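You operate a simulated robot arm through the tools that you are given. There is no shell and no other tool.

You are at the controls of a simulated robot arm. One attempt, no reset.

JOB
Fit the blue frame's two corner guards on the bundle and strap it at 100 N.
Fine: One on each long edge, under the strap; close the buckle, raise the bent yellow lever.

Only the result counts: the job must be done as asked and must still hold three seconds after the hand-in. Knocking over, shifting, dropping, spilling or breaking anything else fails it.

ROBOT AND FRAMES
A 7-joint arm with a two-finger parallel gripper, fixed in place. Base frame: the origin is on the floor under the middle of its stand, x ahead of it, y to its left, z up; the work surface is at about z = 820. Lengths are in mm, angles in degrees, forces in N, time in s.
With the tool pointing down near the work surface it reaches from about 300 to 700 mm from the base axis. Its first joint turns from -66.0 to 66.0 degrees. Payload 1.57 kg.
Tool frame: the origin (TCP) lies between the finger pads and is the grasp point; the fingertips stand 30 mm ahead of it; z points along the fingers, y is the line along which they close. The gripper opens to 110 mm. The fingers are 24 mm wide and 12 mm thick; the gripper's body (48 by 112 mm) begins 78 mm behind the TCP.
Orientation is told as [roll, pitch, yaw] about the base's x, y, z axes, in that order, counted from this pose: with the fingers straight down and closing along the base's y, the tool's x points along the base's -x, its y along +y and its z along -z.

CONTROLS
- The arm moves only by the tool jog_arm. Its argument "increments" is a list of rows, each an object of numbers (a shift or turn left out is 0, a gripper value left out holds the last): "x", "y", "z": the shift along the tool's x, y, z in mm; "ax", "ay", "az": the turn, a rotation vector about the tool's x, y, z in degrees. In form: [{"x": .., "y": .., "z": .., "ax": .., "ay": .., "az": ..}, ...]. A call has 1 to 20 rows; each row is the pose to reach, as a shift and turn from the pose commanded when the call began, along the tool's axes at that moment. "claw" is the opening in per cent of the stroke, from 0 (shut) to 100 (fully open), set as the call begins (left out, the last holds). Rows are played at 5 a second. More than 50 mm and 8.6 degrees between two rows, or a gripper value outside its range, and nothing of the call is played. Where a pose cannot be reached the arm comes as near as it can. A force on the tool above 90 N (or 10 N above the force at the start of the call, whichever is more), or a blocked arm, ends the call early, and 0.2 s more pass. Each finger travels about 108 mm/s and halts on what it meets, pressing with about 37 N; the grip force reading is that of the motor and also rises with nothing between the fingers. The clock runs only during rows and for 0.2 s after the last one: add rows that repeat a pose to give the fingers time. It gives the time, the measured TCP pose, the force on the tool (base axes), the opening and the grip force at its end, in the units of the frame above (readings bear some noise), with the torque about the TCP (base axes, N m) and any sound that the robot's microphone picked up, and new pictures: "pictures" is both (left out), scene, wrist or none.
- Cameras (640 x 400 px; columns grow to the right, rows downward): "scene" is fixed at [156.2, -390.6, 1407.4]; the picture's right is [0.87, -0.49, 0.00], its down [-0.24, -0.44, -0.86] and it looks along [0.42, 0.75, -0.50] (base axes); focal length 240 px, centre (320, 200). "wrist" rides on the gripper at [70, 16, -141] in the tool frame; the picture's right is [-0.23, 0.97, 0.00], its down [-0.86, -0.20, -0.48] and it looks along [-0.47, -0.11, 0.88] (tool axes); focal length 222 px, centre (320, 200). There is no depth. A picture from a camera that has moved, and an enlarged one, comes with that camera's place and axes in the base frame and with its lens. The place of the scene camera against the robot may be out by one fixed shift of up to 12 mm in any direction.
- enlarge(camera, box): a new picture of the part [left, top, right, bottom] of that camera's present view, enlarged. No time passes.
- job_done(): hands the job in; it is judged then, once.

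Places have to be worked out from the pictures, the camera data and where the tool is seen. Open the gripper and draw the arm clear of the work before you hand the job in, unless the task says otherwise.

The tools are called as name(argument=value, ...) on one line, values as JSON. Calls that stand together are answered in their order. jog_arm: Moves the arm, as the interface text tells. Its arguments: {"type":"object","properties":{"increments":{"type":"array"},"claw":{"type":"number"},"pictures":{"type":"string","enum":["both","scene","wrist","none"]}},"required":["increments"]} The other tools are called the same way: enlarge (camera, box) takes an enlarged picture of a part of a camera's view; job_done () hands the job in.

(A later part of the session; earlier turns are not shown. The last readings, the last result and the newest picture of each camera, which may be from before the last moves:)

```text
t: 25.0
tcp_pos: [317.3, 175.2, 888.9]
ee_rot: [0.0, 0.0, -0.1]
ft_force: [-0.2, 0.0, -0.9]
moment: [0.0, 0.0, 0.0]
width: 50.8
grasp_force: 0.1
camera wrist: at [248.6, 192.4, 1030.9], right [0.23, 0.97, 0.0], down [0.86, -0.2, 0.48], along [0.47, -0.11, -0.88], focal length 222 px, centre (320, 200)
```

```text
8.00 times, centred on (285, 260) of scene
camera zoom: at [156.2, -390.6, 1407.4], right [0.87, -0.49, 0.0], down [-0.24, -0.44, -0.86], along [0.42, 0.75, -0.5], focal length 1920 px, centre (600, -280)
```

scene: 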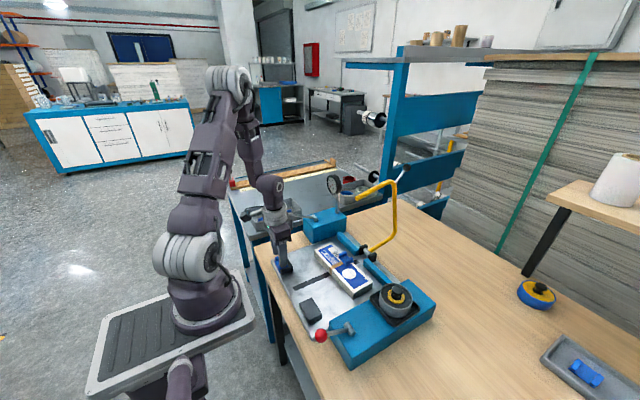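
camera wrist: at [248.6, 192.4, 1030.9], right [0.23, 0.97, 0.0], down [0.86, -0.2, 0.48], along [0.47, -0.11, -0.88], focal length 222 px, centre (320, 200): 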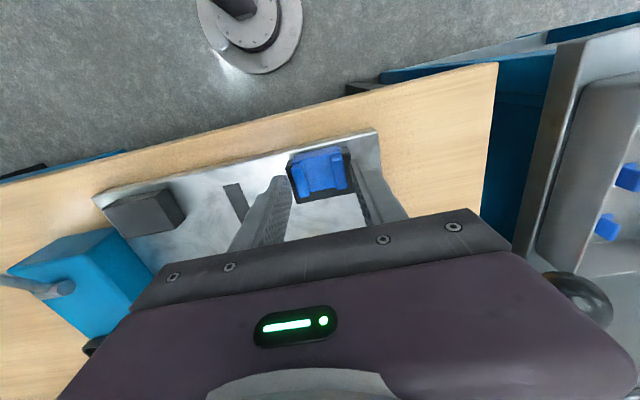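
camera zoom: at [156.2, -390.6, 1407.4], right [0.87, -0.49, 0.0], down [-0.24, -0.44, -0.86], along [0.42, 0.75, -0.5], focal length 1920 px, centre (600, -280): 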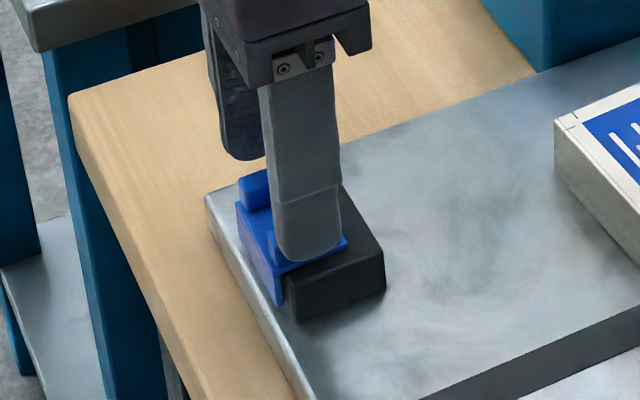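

Well aligned (guard ~0.6 mm to -y). I shift y -0.6, lower to ≈885.5 and then close.

jog_arm(increments=[{"y": -0.6, "z": 1.4}, {"y": -0.6, "z": 2.6}, {"y": -0.6, "z": 2.6}], claw=46, pictures="none")

jog_arm(increments=[{}, {}, {}, {}], claw=0, pictures="wrist")

enlarge(camera="wrist", box=[260, 130, 390, 220])

```text
t: 25.8
tcp_pos: [316.2, 175.8, 886.1]
ee_rot: [0.0, 0.0, 0.0]
ft_force: [-1.1, -0.2, -1.6]
moment: [-0.04, -0.02, 0.01]
width: 50.5
grasp_force: 0.1
```

```text
t: 26.8
tcp_pos: [317.6, 176.6, 886.0]
ee_rot: [0.0, 0.0, 0.1]
ft_force: [0.3, 0.9, -0.8]
moment: [0.01, 0.02, 0.0]
width: 42.4
grasp_force: 36.7
camera wrist: at [248.7, 192.1, 1028.4], right [0.23, 0.97, 0.0], down [0.86, -0.2, 0.48], along [0.47, -0.11, -0.88], focal length 222 px, centre (320, 200)
```

wrist: 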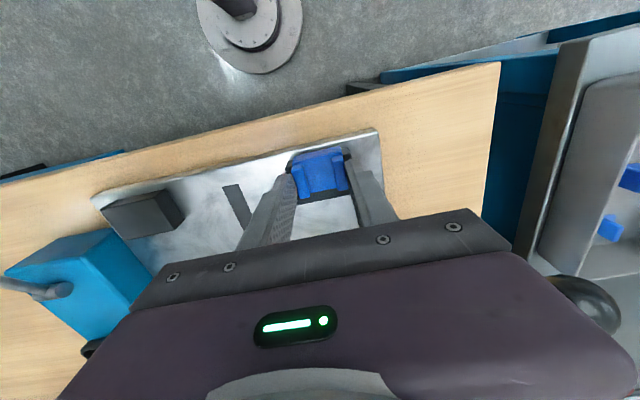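

```text
4.44 times, centred on (325, 175) of wrist
camera zoom: at [248.7, 192.1, 1028.4], right [0.23, 0.97, 0.0], down [0.86, -0.2, 0.48], along [0.47, -0.11, -0.88], focal length 987 px, centre (298, 311)
```

zoom: 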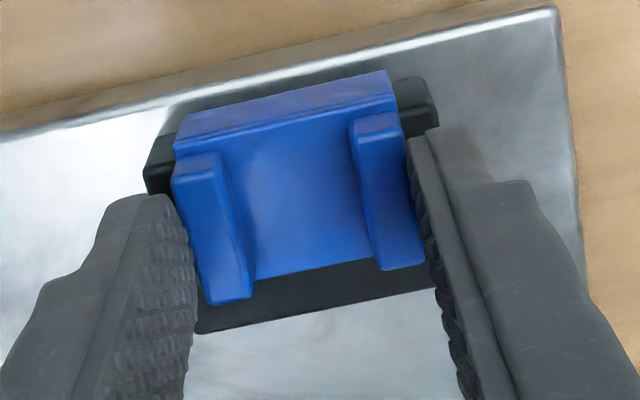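

Guard 2 is gripped (42.4 mm). I lift 80 mm, then carry it above the bundle's near edge at about (452, 81, 965).

jog_arm(increments=[{"z": -15}, {"z": -45}, {"z": -80}, {"z": -80}], claw=0, pictures="none")

jog_arm(increments=[{"x": -33, "y": -24}, {"x": -67, "y": -48}, {"x": -101, "y": -72}, {"x": -135, "y": -94.5}, {"x": -135, "y": -94.5}], claw=0, pictures="both")

enlarge(camera="wrist", box=[220, 90, 440, 230])

```text
t: 27.8
tcp_pos: [317.3, 176.2, 966.9]
ee_rot: [0.1, -0.1, 0.0]
ft_force: [0.5, 0.2, 0.0]
moment: [0.0, 0.0, 0.01]
width: 42.3
grasp_force: 37.5
```

```text
t: 29.0
tcp_pos: [453.0, 80.2, 966.0]
ee_rot: [0.0, 0.1, 0.0]
ft_force: [-0.4, 0.3, -0.4]
moment: [0.01, -0.02, 0.0]
width: 42.5
grasp_force: 37.2
camera wrist: at [383.5, 96.6, 1108.1], right [0.23, 0.97, 0.0], down [0.86, -0.2, 0.48], along [0.47, -0.11, -0.88], focal length 222 px, centre (320, 200)
```

scene: 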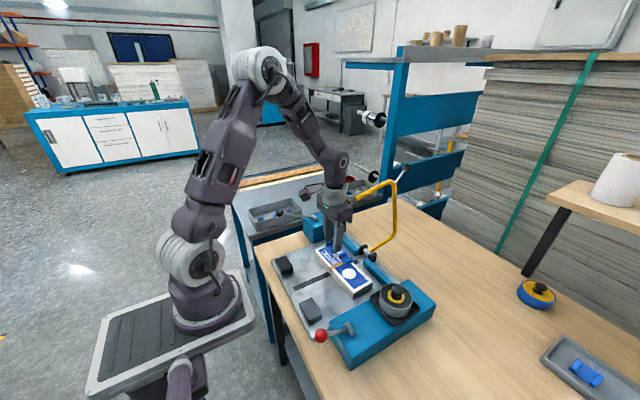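
wrist: 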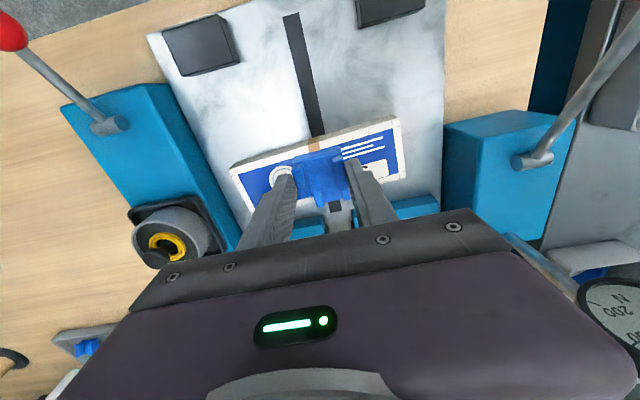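

```text
2.86 times, centred on (330, 160) of wrist
camera zoom: at [383.5, 96.6, 1108.1], right [0.23, 0.97, 0.0], down [0.86, -0.2, 0.48], along [0.47, -0.11, -0.88], focal length 635 px, centre (291, 314)
```

zoom: 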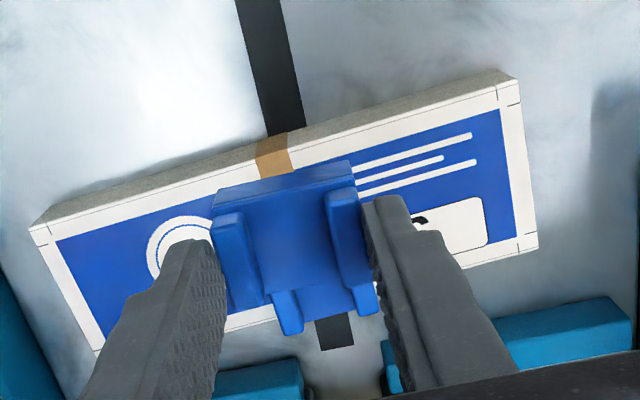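

I zoom tightly on the near corners to fix the near edge relative to the held guard.

enlarge(camera="wrist", box=[206, 155, 254, 185])

enlarge(camera="wrist", box=[375, 103, 423, 133])

enlarge(camera="wrist", box=[285, 140, 365, 210])

```text
13.33 times, centred on (230, 170) of wrist
camera zoom: at [383.5, 96.6, 1108.1], right [0.23, 0.97, 0.0], down [0.86, -0.2, 0.48], along [0.47, -0.11, -0.88], focal length 2962 px, centre (1520, 600)
```

zoom: 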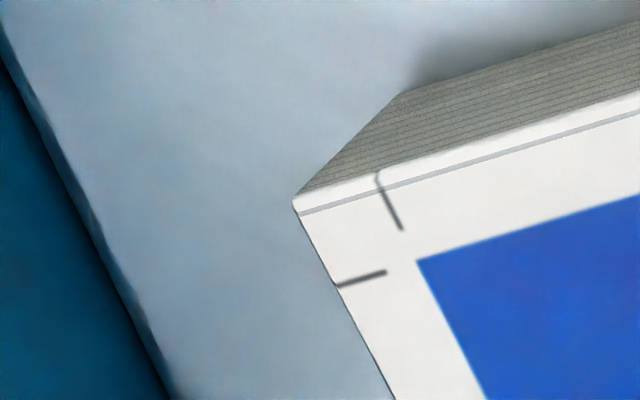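

```text
13.33 times, centred on (399, 118) of wrist
camera zoom: at [383.5, 96.6, 1108.1], right [0.23, 0.97, 0.0], down [0.86, -0.2, 0.48], along [0.47, -0.11, -0.88], focal length 2962 px, centre (-733, 1293)
```

zoom: 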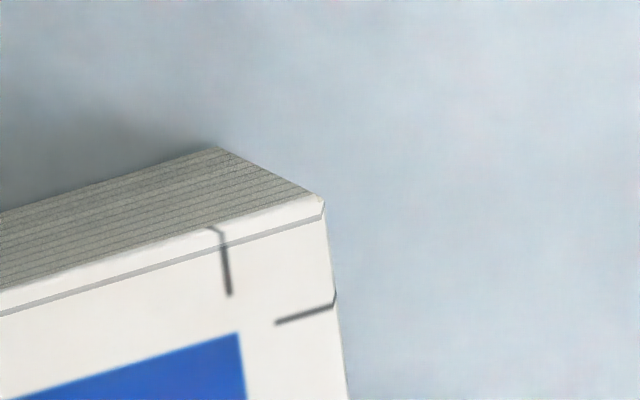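

```text
5.71 times, centred on (325, 175) of wrist
camera zoom: at [383.5, 96.6, 1108.1], right [0.23, 0.97, 0.0], down [0.86, -0.2, 0.48], along [0.47, -0.11, -0.88], focal length 1269 px, centre (291, 343)
```

zoom: 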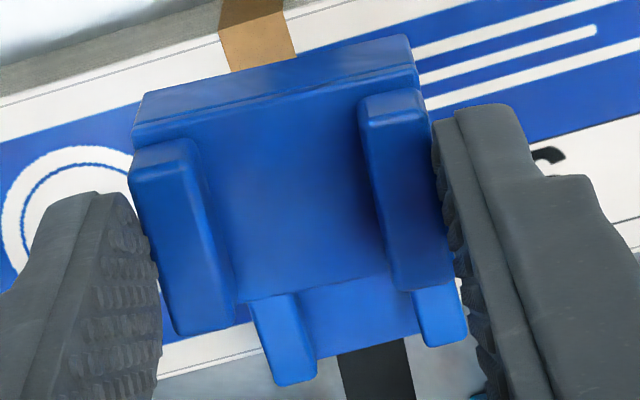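

Near edge at y=80.5 is x≈442.1; the held guard's leg is at TCP-16.8…-13.3 and reaches 48.5 mm below the TCP. I yaw +3.7°, go to (454.2, 80.4) and down to z≈925.

jog_arm(increments=[{"x": -2, "y": -0.6, "az": -1.9}, {"x": -2, "y": -0.6, "z": 15, "az": -3.7}, {"x": -2, "y": -0.6, "z": 41, "az": -3.7}, {"x": -2, "y": -0.6, "z": 41, "az": -3.7}], claw=0, pictures="both")

enlarge(camera="wrist", box=[240, 100, 420, 220])

enlarge(camera="scene", box=[310, 220, 370, 280])

```text
t: 30.0
tcp_pos: [453.8, 79.3, 925.0]
ee_rot: [0.0, 0.2, 3.7]
ft_force: [0.0, -0.7, 0.4]
moment: [0.01, -0.02, 0.01]
width: 42.3
grasp_force: 36.8
camera wrist: at [384.9, 92.1, 1067.7], right [0.16, 0.99, 0.0], down [0.87, -0.14, 0.48], along [0.47, -0.08, -0.88], focal length 222 px, centre (320, 200)
```

scene: 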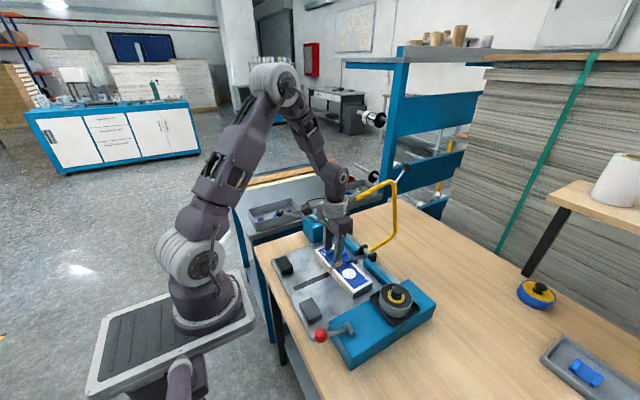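
wrist: 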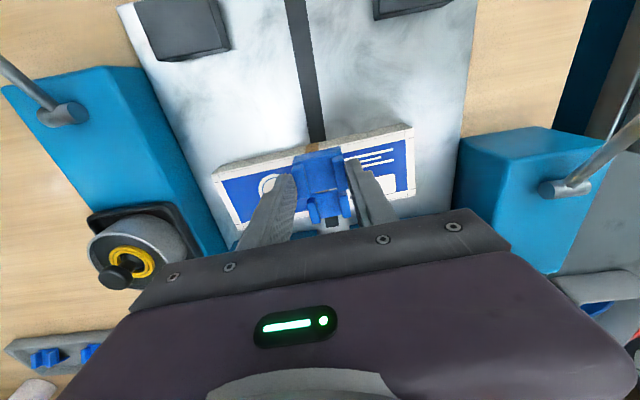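

```text
3.33 times, centred on (330, 160) of wrist
camera zoom: at [384.9, 92.1, 1067.7], right [0.16, 0.99, 0.0], down [0.87, -0.14, 0.48], along [0.47, -0.08, -0.88], focal length 740 px, centre (287, 333)
```

zoom: 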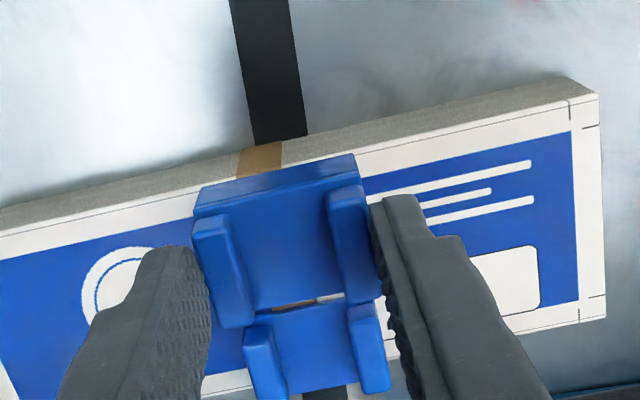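

```text
6.67 times, centred on (340, 250) of scene
camera zoom: at [156.2, -390.6, 1407.4], right [0.87, -0.49, 0.0], down [-0.24, -0.44, -0.86], along [0.42, 0.75, -0.5], focal length 1600 px, centre (187, -133)
```

zoom: 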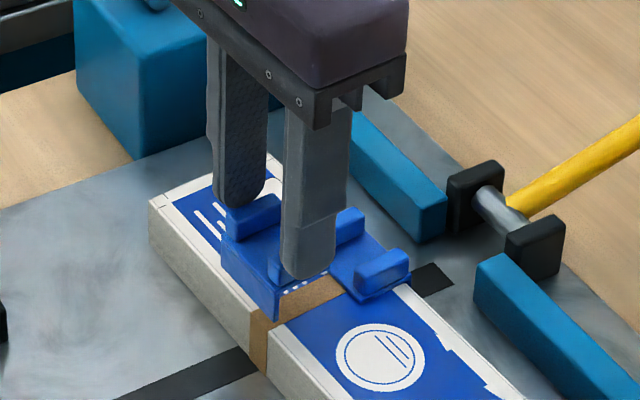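

Leg will pass just outside the near face. I lower to TCP z≈898.

jog_arm(increments=[{"z": 10}, {"z": 20}, {"z": 27}, {"z": 27}], claw=0, pictures="both")

enlarge(camera="wrist", box=[260, 120, 390, 220])

enlarge(camera="scene", box=[325, 235, 365, 275])

```text
t: 31.0
tcp_pos: [454.3, 81.0, 898.0]
ee_rot: [0.0, 0.1, 3.7]
ft_force: [-0.1, 0.4, -0.8]
moment: [-0.01, -0.02, 0.0]
width: 42.5
grasp_force: 36.5
camera wrist: at [384.7, 92.6, 1040.9], right [0.16, 0.99, 0.0], down [0.87, -0.14, 0.48], along [0.47, -0.08, -0.88], focal length 222 px, centre (320, 200)
```

scene: 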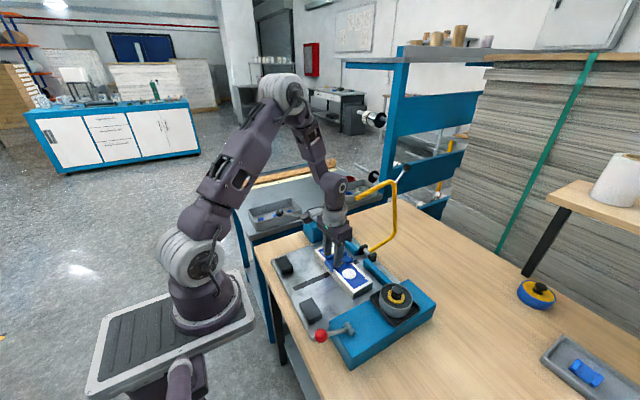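
wrist: 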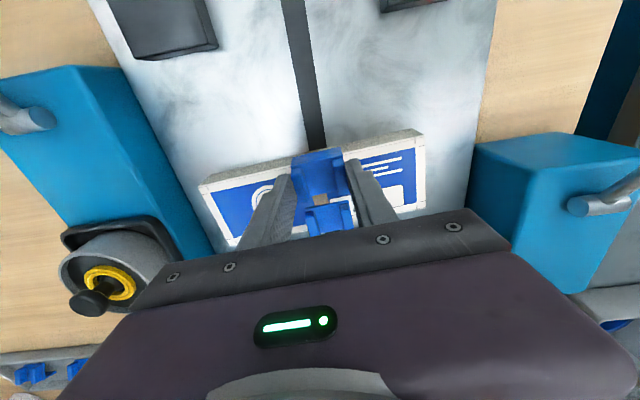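

```text
4.00 times, centred on (325, 170) of wrist
camera zoom: at [384.7, 92.6, 1040.9], right [0.16, 0.99, 0.0], down [0.87, -0.14, 0.48], along [0.47, -0.08, -0.88], focal length 888 px, centre (300, 320)
```

zoom: 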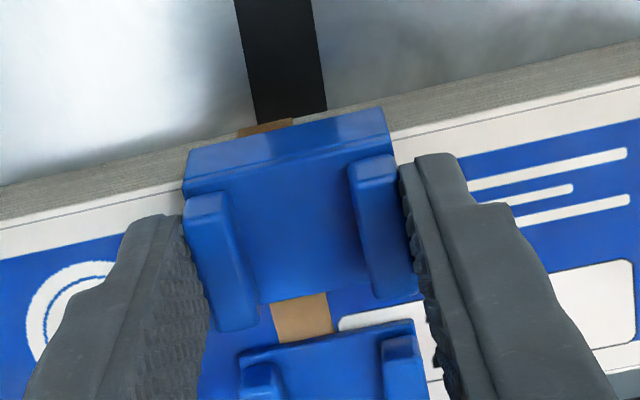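

```text
10.00 times, centred on (345, 255) of scene
camera zoom: at [156.2, -390.6, 1407.4], right [0.87, -0.49, 0.0], down [-0.24, -0.44, -0.86], along [0.42, 0.75, -0.5], focal length 2400 px, centre (70, -350)
```

zoom: 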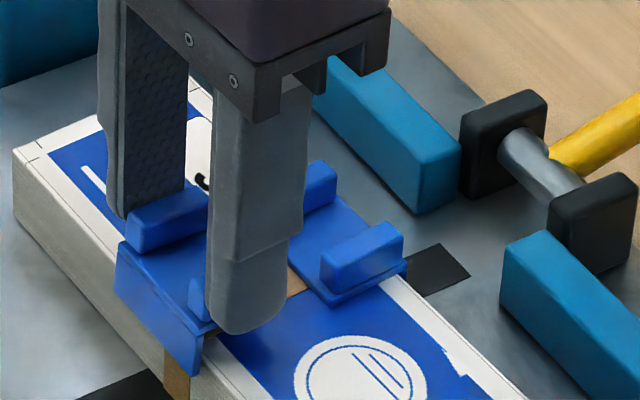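

The leg is outside the near face now. I lower 4 mm, then 1 mm steps with force reading.

jog_arm(increments=[{"z": 2}, {"z": 4}, {"z": 4}], claw=0, pictures="none")

jog_arm(increments=[{"z": 1}, {"z": 1}], claw=0, pictures="none")

```text
t: 31.8
tcp_pos: [455.8, 81.4, 892.8]
ee_rot: [0.0, 0.1, 3.7]
ft_force: [-0.3, 0.2, -0.4]
moment: [-0.04, 0.0, -0.02]
width: 42.4
grasp_force: 37.0
```

```text
t: 32.4
tcp_pos: [453.7, 81.8, 893.2]
ee_rot: [0.0, 0.0, 3.6]
ft_force: [-0.5, 0.1, -0.8]
moment: [-0.03, 0.0, 0.0]
width: 42.3
grasp_force: 36.7
```

No contact yet at ≈893. Another 1 mm.

jog_arm(increments=[{"z": 0.7}, {"z": 0.7}], claw=0, pictures="none")

```text
t: 33.0
tcp_pos: [453.8, 79.8, 891.4]
ee_rot: [0.1, 0.0, 3.6]
ft_force: [0.9, -0.1, -0.3]
moment: [-0.02, -0.02, -0.01]
width: 42.2
grasp_force: 36.9
```

jog_arm(increments=[{"z": 0.7}, {"z": 0.7}], claw=0, pictures="none")

enlarge(camera="scene", box=[325, 235, 365, 275])

```text
t: 33.6
tcp_pos: [452.9, 80.7, 891.9]
ee_rot: [0.1, 0.1, 3.7]
ft_force: [0.2, 0.1, 0.4]
moment: [-0.01, 0.03, 0.01]
width: 42.1
grasp_force: 36.9
```

```text
10.00 times, centred on (345, 255) of scene
camera zoom: at [156.2, -390.6, 1407.4], right [0.87, -0.49, 0.0], down [-0.24, -0.44, -0.86], along [0.42, 0.75, -0.5], focal length 2400 px, centre (70, -350)
```

zoom: 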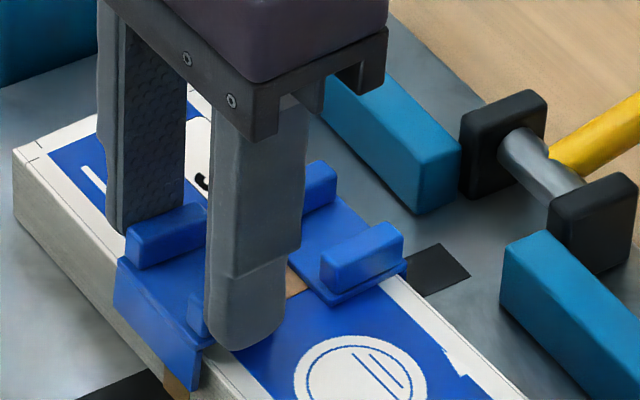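

Visually almost seated. Another 0.7 mm.

jog_arm(increments=[{"z": 0.7}, {"z": 0.7}], claw=0, pictures="none")

```text
t: 34.2
tcp_pos: [454.1, 80.7, 890.7]
ee_rot: [0.1, 0.0, 3.7]
ft_force: [0.0, 0.0, -0.8]
moment: [0.0, 0.02, 0.01]
width: 42.2
grasp_force: 36.4
```

jog_arm(increments=[{"z": 0.7}, {"z": 0.7}], claw=0, pictures="none")

```text
t: 34.8
tcp_pos: [454.0, 81.8, 890.2]
ee_rot: [0.1, 0.0, 3.7]
ft_force: [0.9, -0.3, -0.7]
moment: [0.03, 0.03, -0.02]
width: 42.2
grasp_force: 36.6
```

Contact expected by now; I look before going further.

jog_arm(increments=[{}], claw=0, pictures="both")

enlarge(camera="scene", box=[330, 245, 355, 275])

enlarge(camera="wrist", box=[260, 120, 390, 220])

```text
t: 35.2
tcp_pos: [453.7, 80.7, 889.4]
ee_rot: [0.0, 0.0, 3.7]
ft_force: [-0.1, 0.2, 0.4]
moment: [0.04, -0.02, 0.0]
width: 42.4
grasp_force: 37.1
camera wrist: at [384.3, 93.0, 1032.0], right [0.16, 0.99, 0.0], down [0.87, -0.14, 0.48], along [0.47, -0.08, -0.88], focal length 222 px, centre (320, 200)
```

scene: 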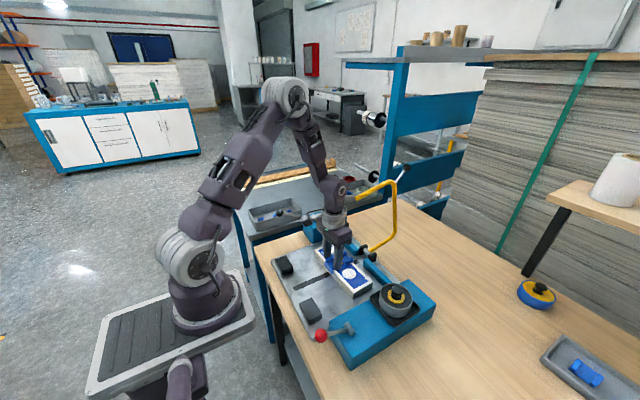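
wrist: 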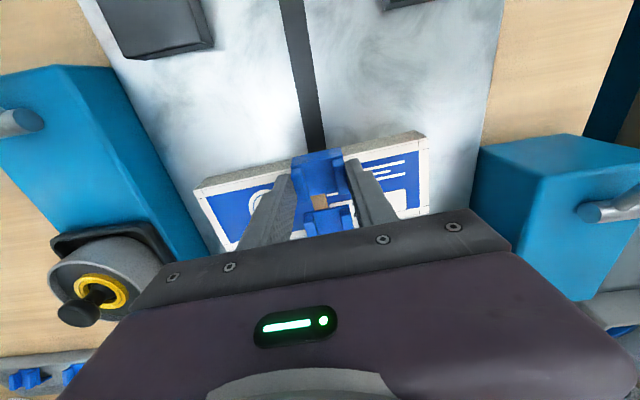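

```text
13.33 times, centred on (342, 260) of scene
camera zoom: at [156.2, -390.6, 1407.4], right [0.87, -0.49, 0.0], down [-0.24, -0.44, -0.86], along [0.42, 0.75, -0.5], focal length 3199 px, centre (20, -600)
```

zoom: 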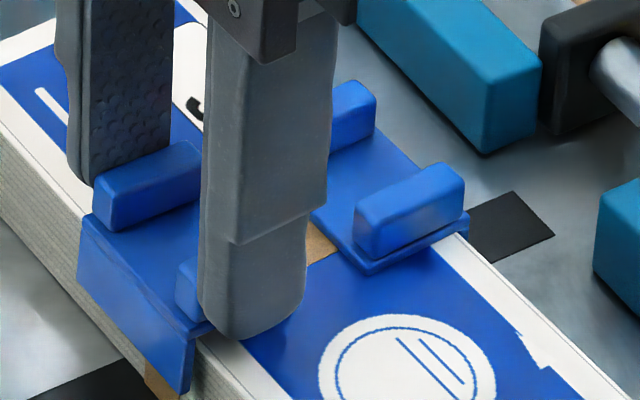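

```text
4.00 times, centred on (325, 170) of wrist
camera zoom: at [384.3, 93.0, 1032.0], right [0.16, 0.99, 0.0], down [0.87, -0.14, 0.48], along [0.47, -0.08, -0.88], focal length 888 px, centre (300, 320)
```

zoom: 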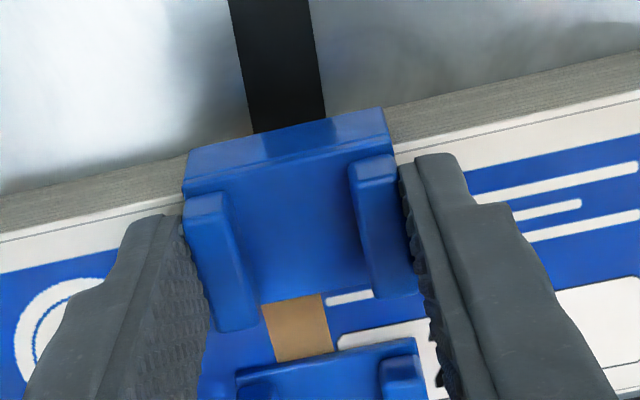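

I compare the guard's place in the fingers using a tight zoom.

enlarge(camera="wrist", box=[285, 140, 365, 210])

enlarge(camera="scene", box=[328, 252, 350, 274])

```text
5.71 times, centred on (325, 175) of wrist
camera zoom: at [384.3, 93.0, 1032.0], right [0.16, 0.99, 0.0], down [0.87, -0.14, 0.48], along [0.47, -0.08, -0.88], focal length 1269 px, centre (291, 343)
```

zoom: 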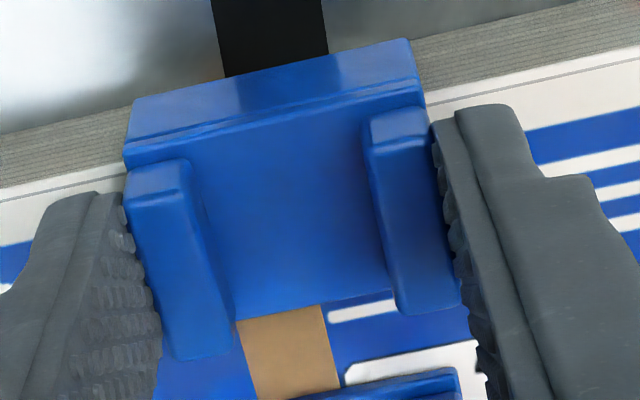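

```text
16.00 times, centred on (339, 263) of scene
camera zoom: at [156.2, -390.6, 1407.4], right [0.87, -0.49, 0.0], down [-0.24, -0.44, -0.86], along [0.42, 0.75, -0.5], focal length 3839 px, centre (16, -808)
```

zoom: 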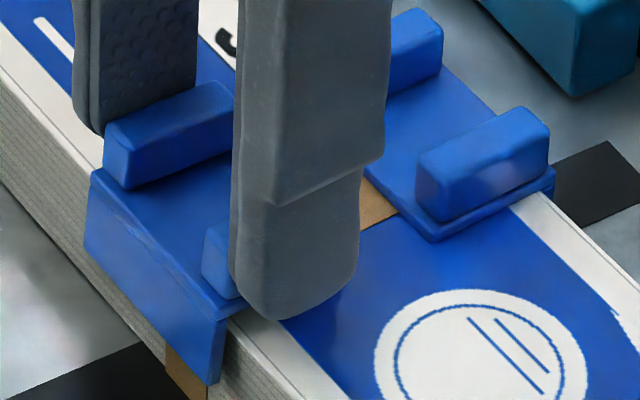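

The comparison shows the guard slid ~5 mm up in the fingers on the way down (its leg brushed the bundle's top edge), so its underside is now only ~2 mm above the top with the leg outside the near face, while fingertips are at the bundle's top level. I release it here gently so it settles those last millimetres.

jog_arm(increments=[{}, {}, {}], claw=53, pictures="both")

enlarge(camera="wrist", box=[285, 140, 365, 210])

enlarge(camera="scene", box=[328, 250, 352, 274])

```text
t: 36.0
tcp_pos: [453.2, 81.2, 890.4]
ee_rot: [0.0, -0.1, 3.7]
ft_force: [0.1, -0.7, 0.4]
moment: [0.0, -0.04, -0.02]
width: 58.4
grasp_force: 0.0
camera wrist: at [384.3, 93.0, 1032.0], right [0.16, 0.99, 0.0], down [0.87, -0.14, 0.48], along [0.47, -0.08, -0.88], focal length 222 px, centre (320, 200)
```

scene: 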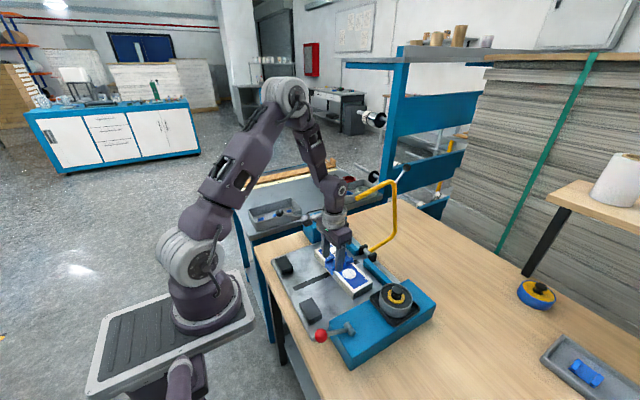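
wrist: 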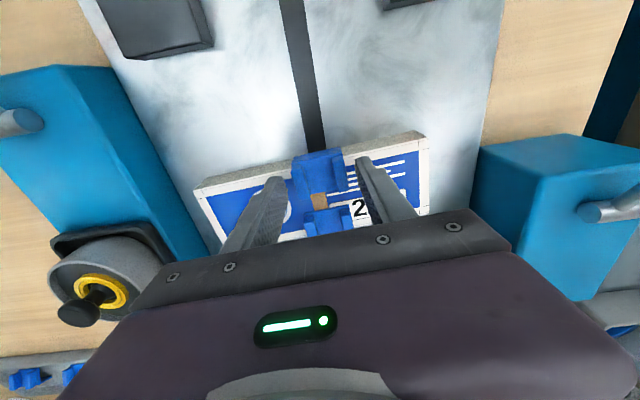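

```text
5.71 times, centred on (325, 175) of wrist
camera zoom: at [384.3, 93.0, 1032.0], right [0.16, 0.99, 0.0], down [0.87, -0.14, 0.48], along [0.47, -0.08, -0.88], focal length 1269 px, centre (291, 343)
```

zoom: 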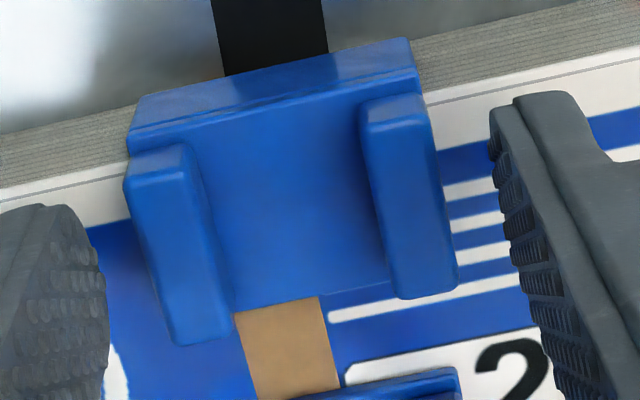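

```text
16.00 times, centred on (340, 262) of scene
camera zoom: at [156.2, -390.6, 1407.4], right [0.87, -0.49, 0.0], down [-0.24, -0.44, -0.86], along [0.42, 0.75, -0.5], focal length 3839 px, centre (0, -792)
```

zoom: 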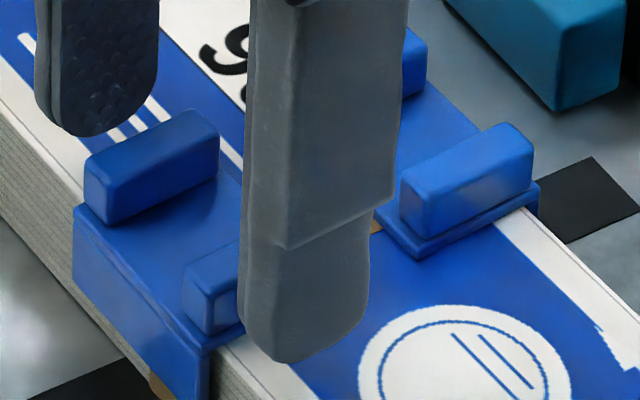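

The guard settled flat on the near edge. I rise straight up 75 mm (lever tip is >20 mm away in x) in its own call.

jog_arm(increments=[{"z": -10}, {"z": -40}, {"z": -75}, {"z": -75}], claw=53, pictures="both")

enlarge(camera="wrist", box=[220, 90, 440, 230])

enlarge(camera="scene", box=[320, 235, 380, 295])

```text
t: 37.0
tcp_pos: [456.0, 80.6, 963.4]
ee_rot: [0.0, 0.1, 3.7]
ft_force: [0.2, 0.5, -1.2]
moment: [-0.01, 0.01, 0.01]
width: 58.3
grasp_force: 0.1
camera wrist: at [386.1, 92.3, 1105.9], right [0.16, 0.99, 0.0], down [0.87, -0.14, 0.48], along [0.47, -0.08, -0.88], focal length 222 px, centre (320, 200)
```

scene: 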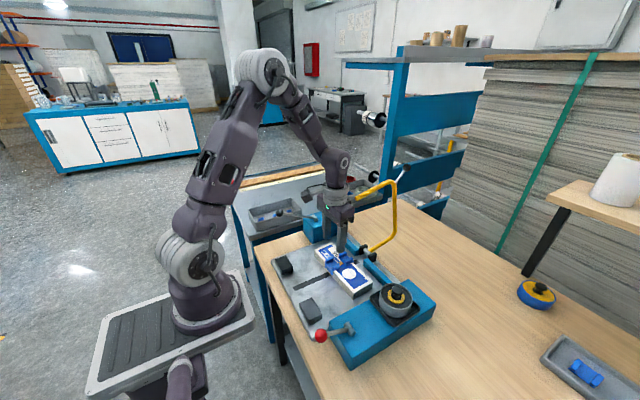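
wrist: 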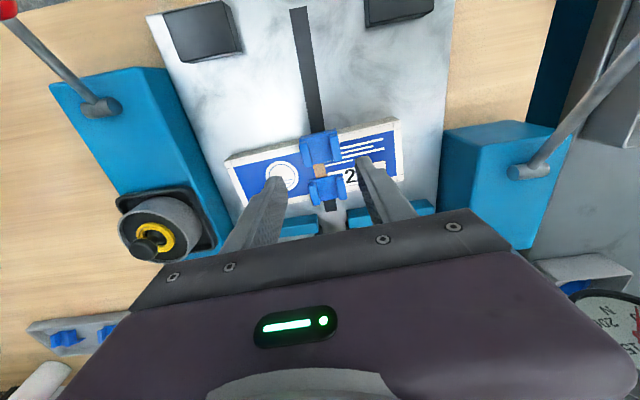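

```text
2.86 times, centred on (330, 160) of wrist
camera zoom: at [386.1, 92.3, 1105.9], right [0.16, 0.99, 0.0], down [0.87, -0.14, 0.48], along [0.47, -0.08, -0.88], focal length 635 px, centre (291, 314)
```

zoom: 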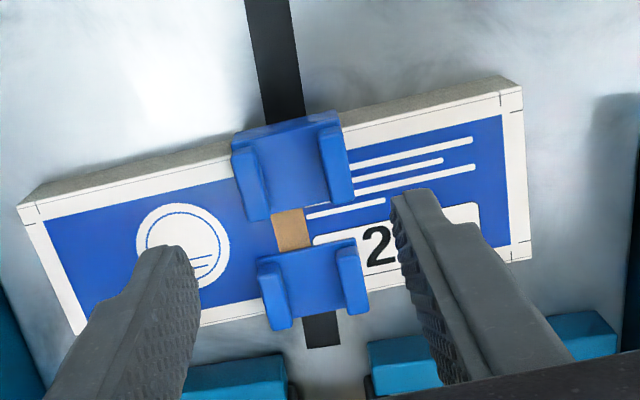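

```text
6.67 times, centred on (350, 265) of scene
camera zoom: at [156.2, -390.6, 1407.4], right [0.87, -0.49, 0.0], down [-0.24, -0.44, -0.86], along [0.42, 0.75, -0.5], focal length 1600 px, centre (120, -233)
```

zoom: 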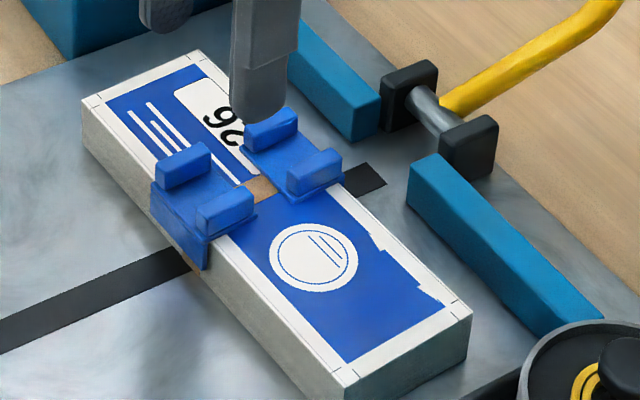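

Both guards sit in line with the slot, flush on the two long edges. Next I study the strap devices: I zoom on the cup with the knob, and the other details from here.

enlarge(camera="wrist", box=[100, 170, 240, 270])

enlarge(camera="wrist", box=[40, 20, 160, 130])

enlarge(camera="wrist", box=[480, 100, 640, 220])

enlarge(camera="wrist", box=[290, 180, 380, 250])

enlarge(camera="wrist", box=[270, 0, 350, 60])

```text
4.00 times, centred on (170, 220) of wrist
camera zoom: at [386.1, 92.3, 1105.9], right [0.16, 0.99, 0.0], down [0.87, -0.14, 0.48], along [0.47, -0.08, -0.88], focal length 888 px, centre (920, 120)
```

zoom: 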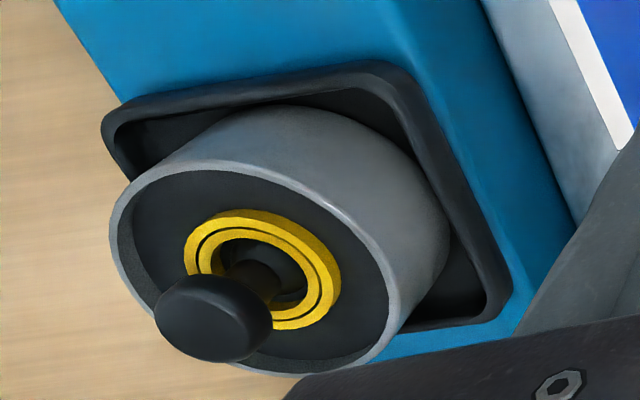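

```text
3.64 times, centred on (100, 75) of wrist
camera zoom: at [386.1, 92.3, 1105.9], right [0.16, 0.99, 0.0], down [0.87, -0.14, 0.48], along [0.47, -0.08, -0.88], focal length 808 px, centre (1120, 654)
```

zoom: 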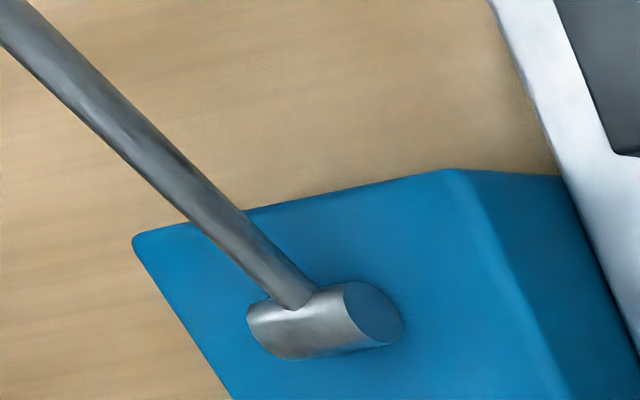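

```text
3.33 times, centred on (560, 160) of wrist
camera zoom: at [386.1, 92.3, 1105.9], right [0.16, 0.99, 0.0], down [0.87, -0.14, 0.48], along [0.47, -0.08, -0.88], focal length 740 px, centre (-480, 333)
```

zoom: 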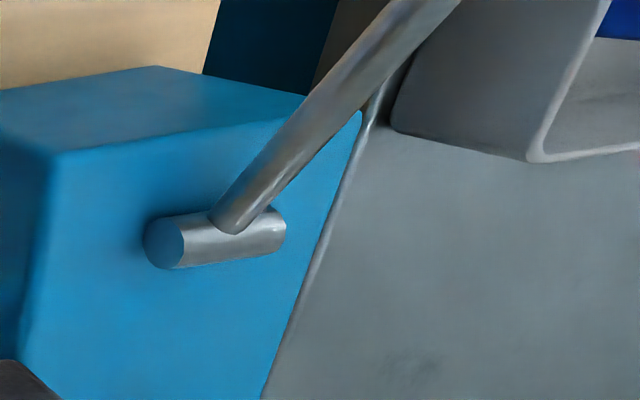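

```text
5.71 times, centred on (335, 215) of wrist
camera zoom: at [386.1, 92.3, 1105.9], right [0.16, 0.99, 0.0], down [0.87, -0.14, 0.48], along [0.47, -0.08, -0.88], focal length 1269 px, centre (234, 114)
```

zoom: 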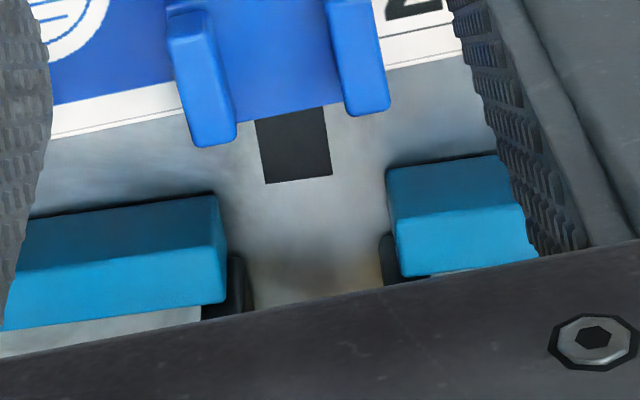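

```text
6.67 times, centred on (310, 30) of wrist
camera zoom: at [386.1, 92.3, 1105.9], right [0.16, 0.99, 0.0], down [0.87, -0.14, 0.48], along [0.47, -0.08, -0.88], focal length 1481 px, centre (387, 1333)
```

zoom: 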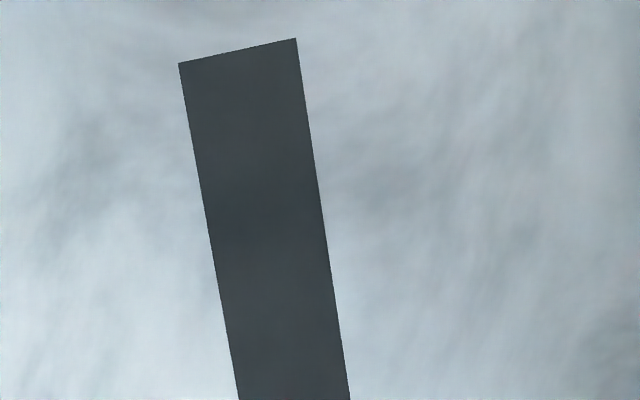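

The cup looks like the strap supply; the bow-like yellow lever (pivot ≈(588, 80, 857)) swings in the plane of the slot. Correcting the scene camera with the bundle corners (shift ≈ -5, +11, +11.5 mm) puts the lever tip now at ≈(522, 80, 1082) and its top corner at ≈(649, 80, 1103). I first retreat in x, level the yaw and go up above the lever.

jog_arm(increments=[{"x": 20, "az": 1.8}, {"x": 40, "az": 3.7}, {"x": 40, "az": 3.7}], claw=53, pictures="none")

jog_arm(increments=[{"z": -45}, {"z": -90}, {"z": -135}, {"z": -185}, {"z": -185}], claw=53, pictures="both")

enlarge(camera="scene", box=[340, 160, 420, 270])

enlarge(camera="wrist", box=[220, 140, 440, 250])

```text
t: 37.8
tcp_pos: [413.7, 77.4, 963.1]
ee_rot: [0.0, 0.0, 0.1]
ft_force: [-0.5, -0.5, -0.1]
moment: [0.01, -0.03, -0.01]
width: 58.2
grasp_force: 0.0
```

```text
t: 39.0
tcp_pos: [415.4, 77.4, 1148.5]
ee_rot: [-0.1, 0.1, 0.0]
ft_force: [-0.1, 0.7, 0.4]
moment: [0.0, 0.03, 0.0]
width: 58.1
grasp_force: 0.1
camera wrist: at [345.5, 94.2, 1291.5], right [0.23, 0.97, 0.0], down [0.86, -0.2, 0.48], along [0.47, -0.11, -0.88], focal length 222 px, centre (320, 200)
```

scene: 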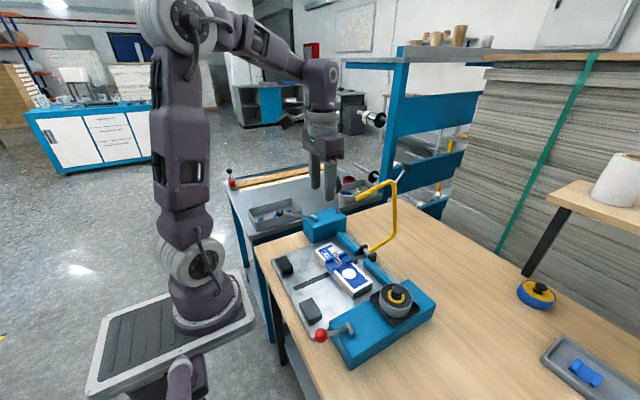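
wrist: 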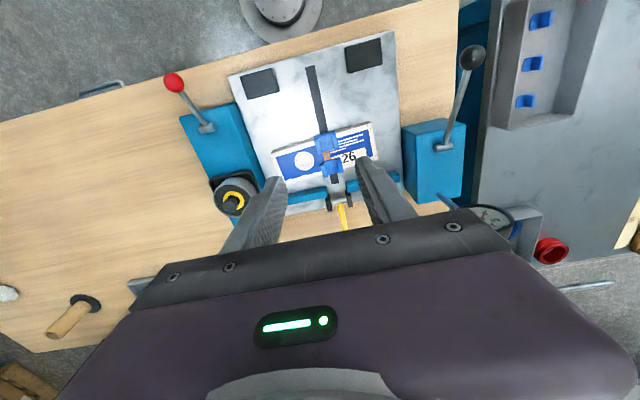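

```text
3.64 times, centred on (380, 215) of scene
camera zoom: at [156.2, -390.6, 1407.4], right [0.87, -0.49, 0.0], down [-0.24, -0.44, -0.86], along [0.42, 0.75, -0.5], focal length 873 px, centre (102, 146)
```

zoom: 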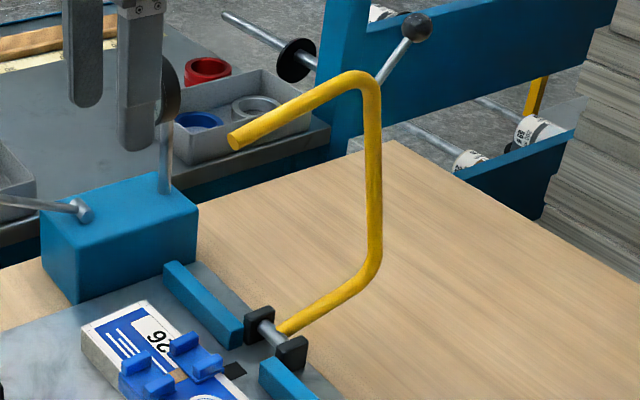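

```text
2.91 times, centred on (330, 195) of wrist
camera zoom: at [345.5, 94.2, 1291.5], right [0.23, 0.97, 0.0], down [0.86, -0.2, 0.48], along [0.47, -0.11, -0.88], focal length 646 px, centre (291, 214)
```

zoom: 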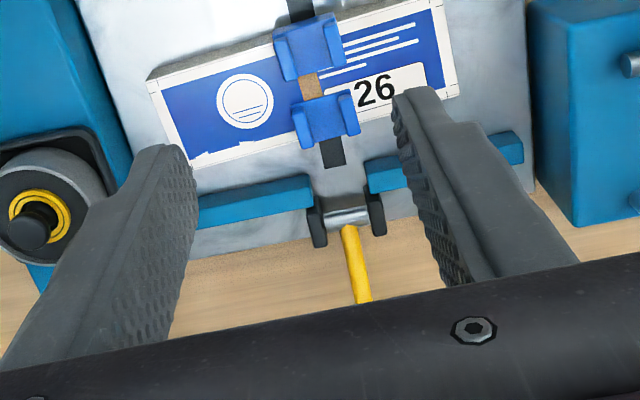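

From here lever tip ≈(527,80,1081), top corner ≈(649,80,1098). I move forward above the lever's upper arm to about (580, 80, 1150), fingertips at 1120, still above it.

jog_arm(increments=[{"x": -42, "y": 2.2}, {"x": -84, "y": 2.2}, {"x": -126, "y": 2.2}, {"x": -166, "y": 2.2}, {"x": -166, "y": 2.2}], claw=53, pictures="both")

enlarge(camera="scene", box=[330, 120, 420, 220])

enlarge(camera="wrist", box=[240, 100, 400, 230])

```text
t: 40.2
tcp_pos: [580.2, 79.6, 1148.6]
ee_rot: [0.0, 0.1, 0.0]
ft_force: [0.1, 1.0, -0.1]
moment: [0.01, -0.01, 0.01]
width: 58.2
grasp_force: 0.1
camera wrist: at [511.3, 95.7, 1290.8], right [0.23, 0.97, 0.0], down [0.86, -0.2, 0.48], along [0.46, -0.11, -0.88], focal length 222 px, centre (320, 200)
```

scene: 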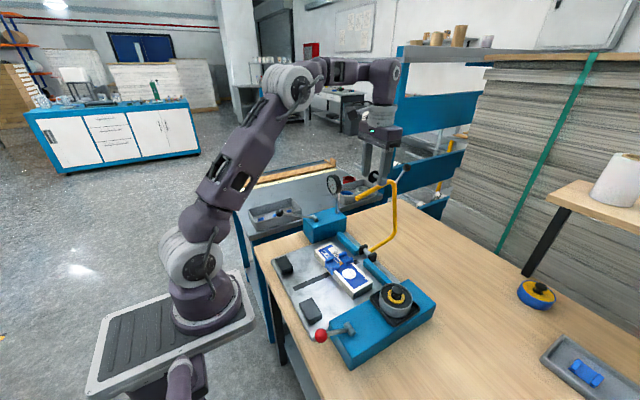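
wrist: 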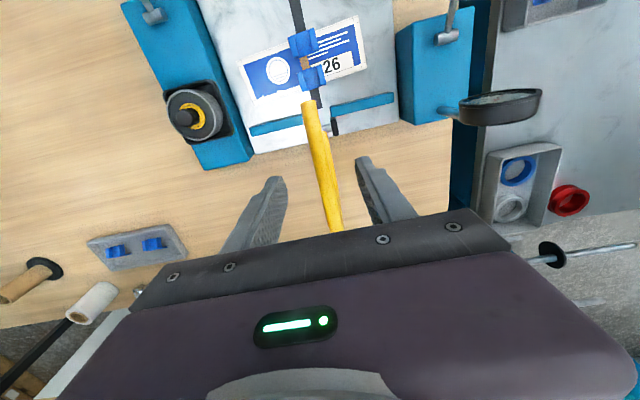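

```text
4.00 times, centred on (375, 170) of scene
camera zoom: at [156.2, -390.6, 1407.4], right [0.87, -0.49, 0.0], down [-0.24, -0.44, -0.86], along [0.42, 0.75, -0.5], focal length 960 px, centre (100, 320)
```

zoom: 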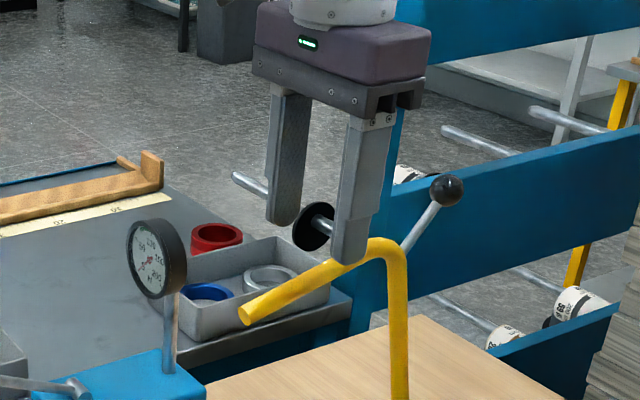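

```text
3.08 times, centred on (320, 165) of wrist
camera zoom: at [511.3, 95.7, 1290.8], right [0.23, 0.97, 0.0], down [0.86, -0.2, 0.48], along [0.46, -0.11, -0.88], focal length 684 px, centre (320, 308)
```

zoom: 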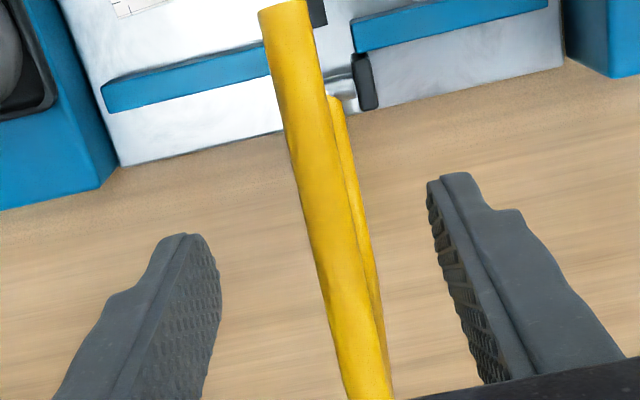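

The lever's arm lies centrally between the open fingers. I lower 60 mm so the tube is at the grasp point, then close.

jog_arm(increments=[{"y": -0.8, "z": 20}, {"y": -0.8, "z": 40}, {"y": -0.8, "z": 60}, {"y": -0.8, "z": 60}], claw=53, pictures="both")

enlarge(camera="scene", box=[330, 130, 420, 230])

enlarge(camera="wrist", box=[240, 100, 400, 230])

```text
t: 41.2
tcp_pos: [580.4, 79.8, 1091.2]
ee_rot: [0.0, 0.1, 0.0]
ft_force: [0.5, 0.9, 0.9]
moment: [0.01, 0.01, -0.01]
width: 58.1
grasp_force: 0.0
camera wrist: at [511.0, 96.0, 1232.6], right [0.23, 0.97, 0.0], down [0.86, -0.2, 0.48], along [0.47, -0.11, -0.88], focal length 222 px, centre (320, 200)
```

scene: 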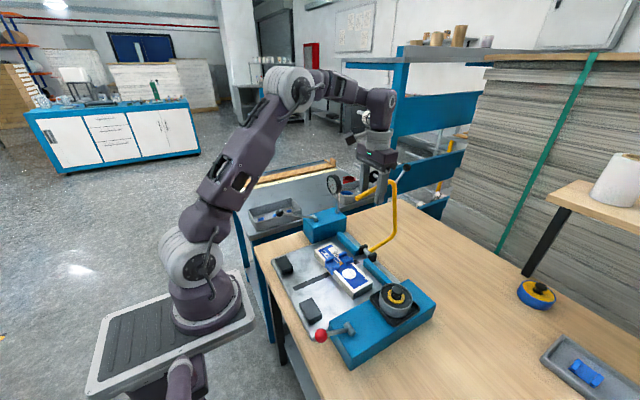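
wrist: 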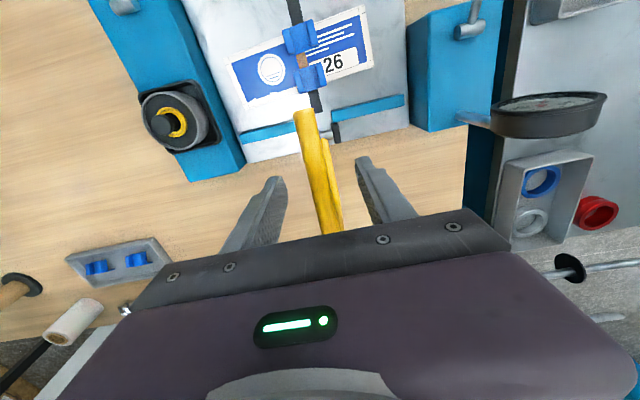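

```text
4.00 times, centred on (375, 180) of scene
camera zoom: at [156.2, -390.6, 1407.4], right [0.87, -0.49, 0.0], down [-0.24, -0.44, -0.86], along [0.42, 0.75, -0.5], focal length 960 px, centre (100, 280)
```

zoom: 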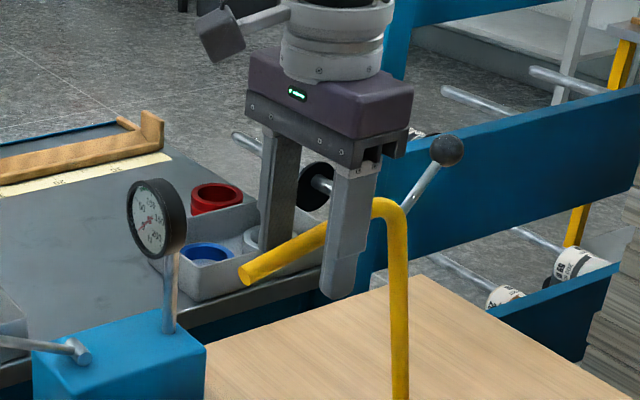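

```text
3.08 times, centred on (320, 165) of wrist
camera zoom: at [511.0, 96.0, 1232.6], right [0.23, 0.97, 0.0], down [0.86, -0.2, 0.48], along [0.47, -0.11, -0.88], focal length 684 px, centre (320, 308)
```

zoom: 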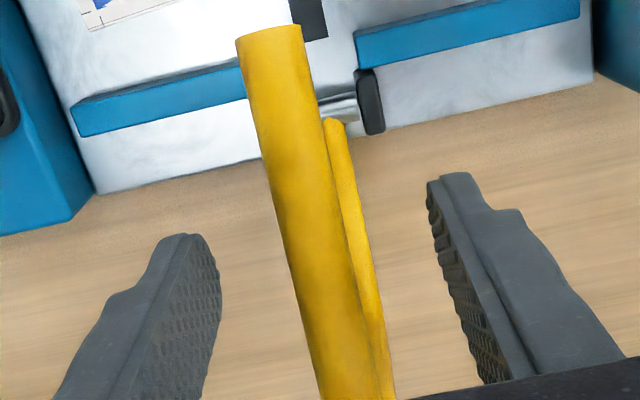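

The tube is centred between the pads. I close on it.

jog_arm(increments=[{}, {}, {}, {}], claw=0, pictures="wrist")

```text
t: 42.2
tcp_pos: [579.7, 79.5, 1090.0]
ee_rot: [0.1, 0.0, 0.1]
ft_force: [0.7, 8.4, -2.1]
moment: [0.05, -0.09, -0.01]
width: 14.6
grasp_force: 30.5
camera wrist: at [511.0, 96.6, 1232.7], right [0.23, 0.97, 0.0], down [0.86, -0.2, 0.48], along [0.47, -0.11, -0.88], focal length 222 px, centre (320, 200)
```

wrist: 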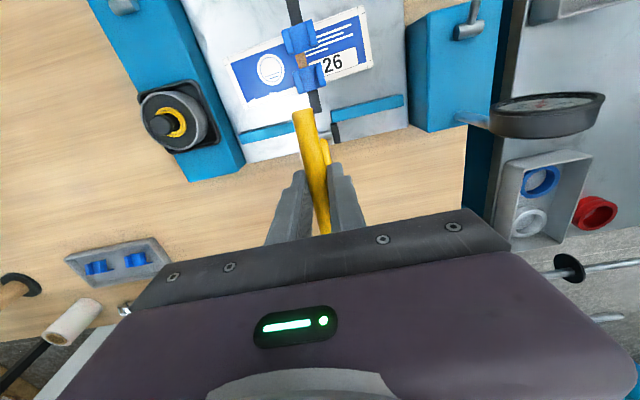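

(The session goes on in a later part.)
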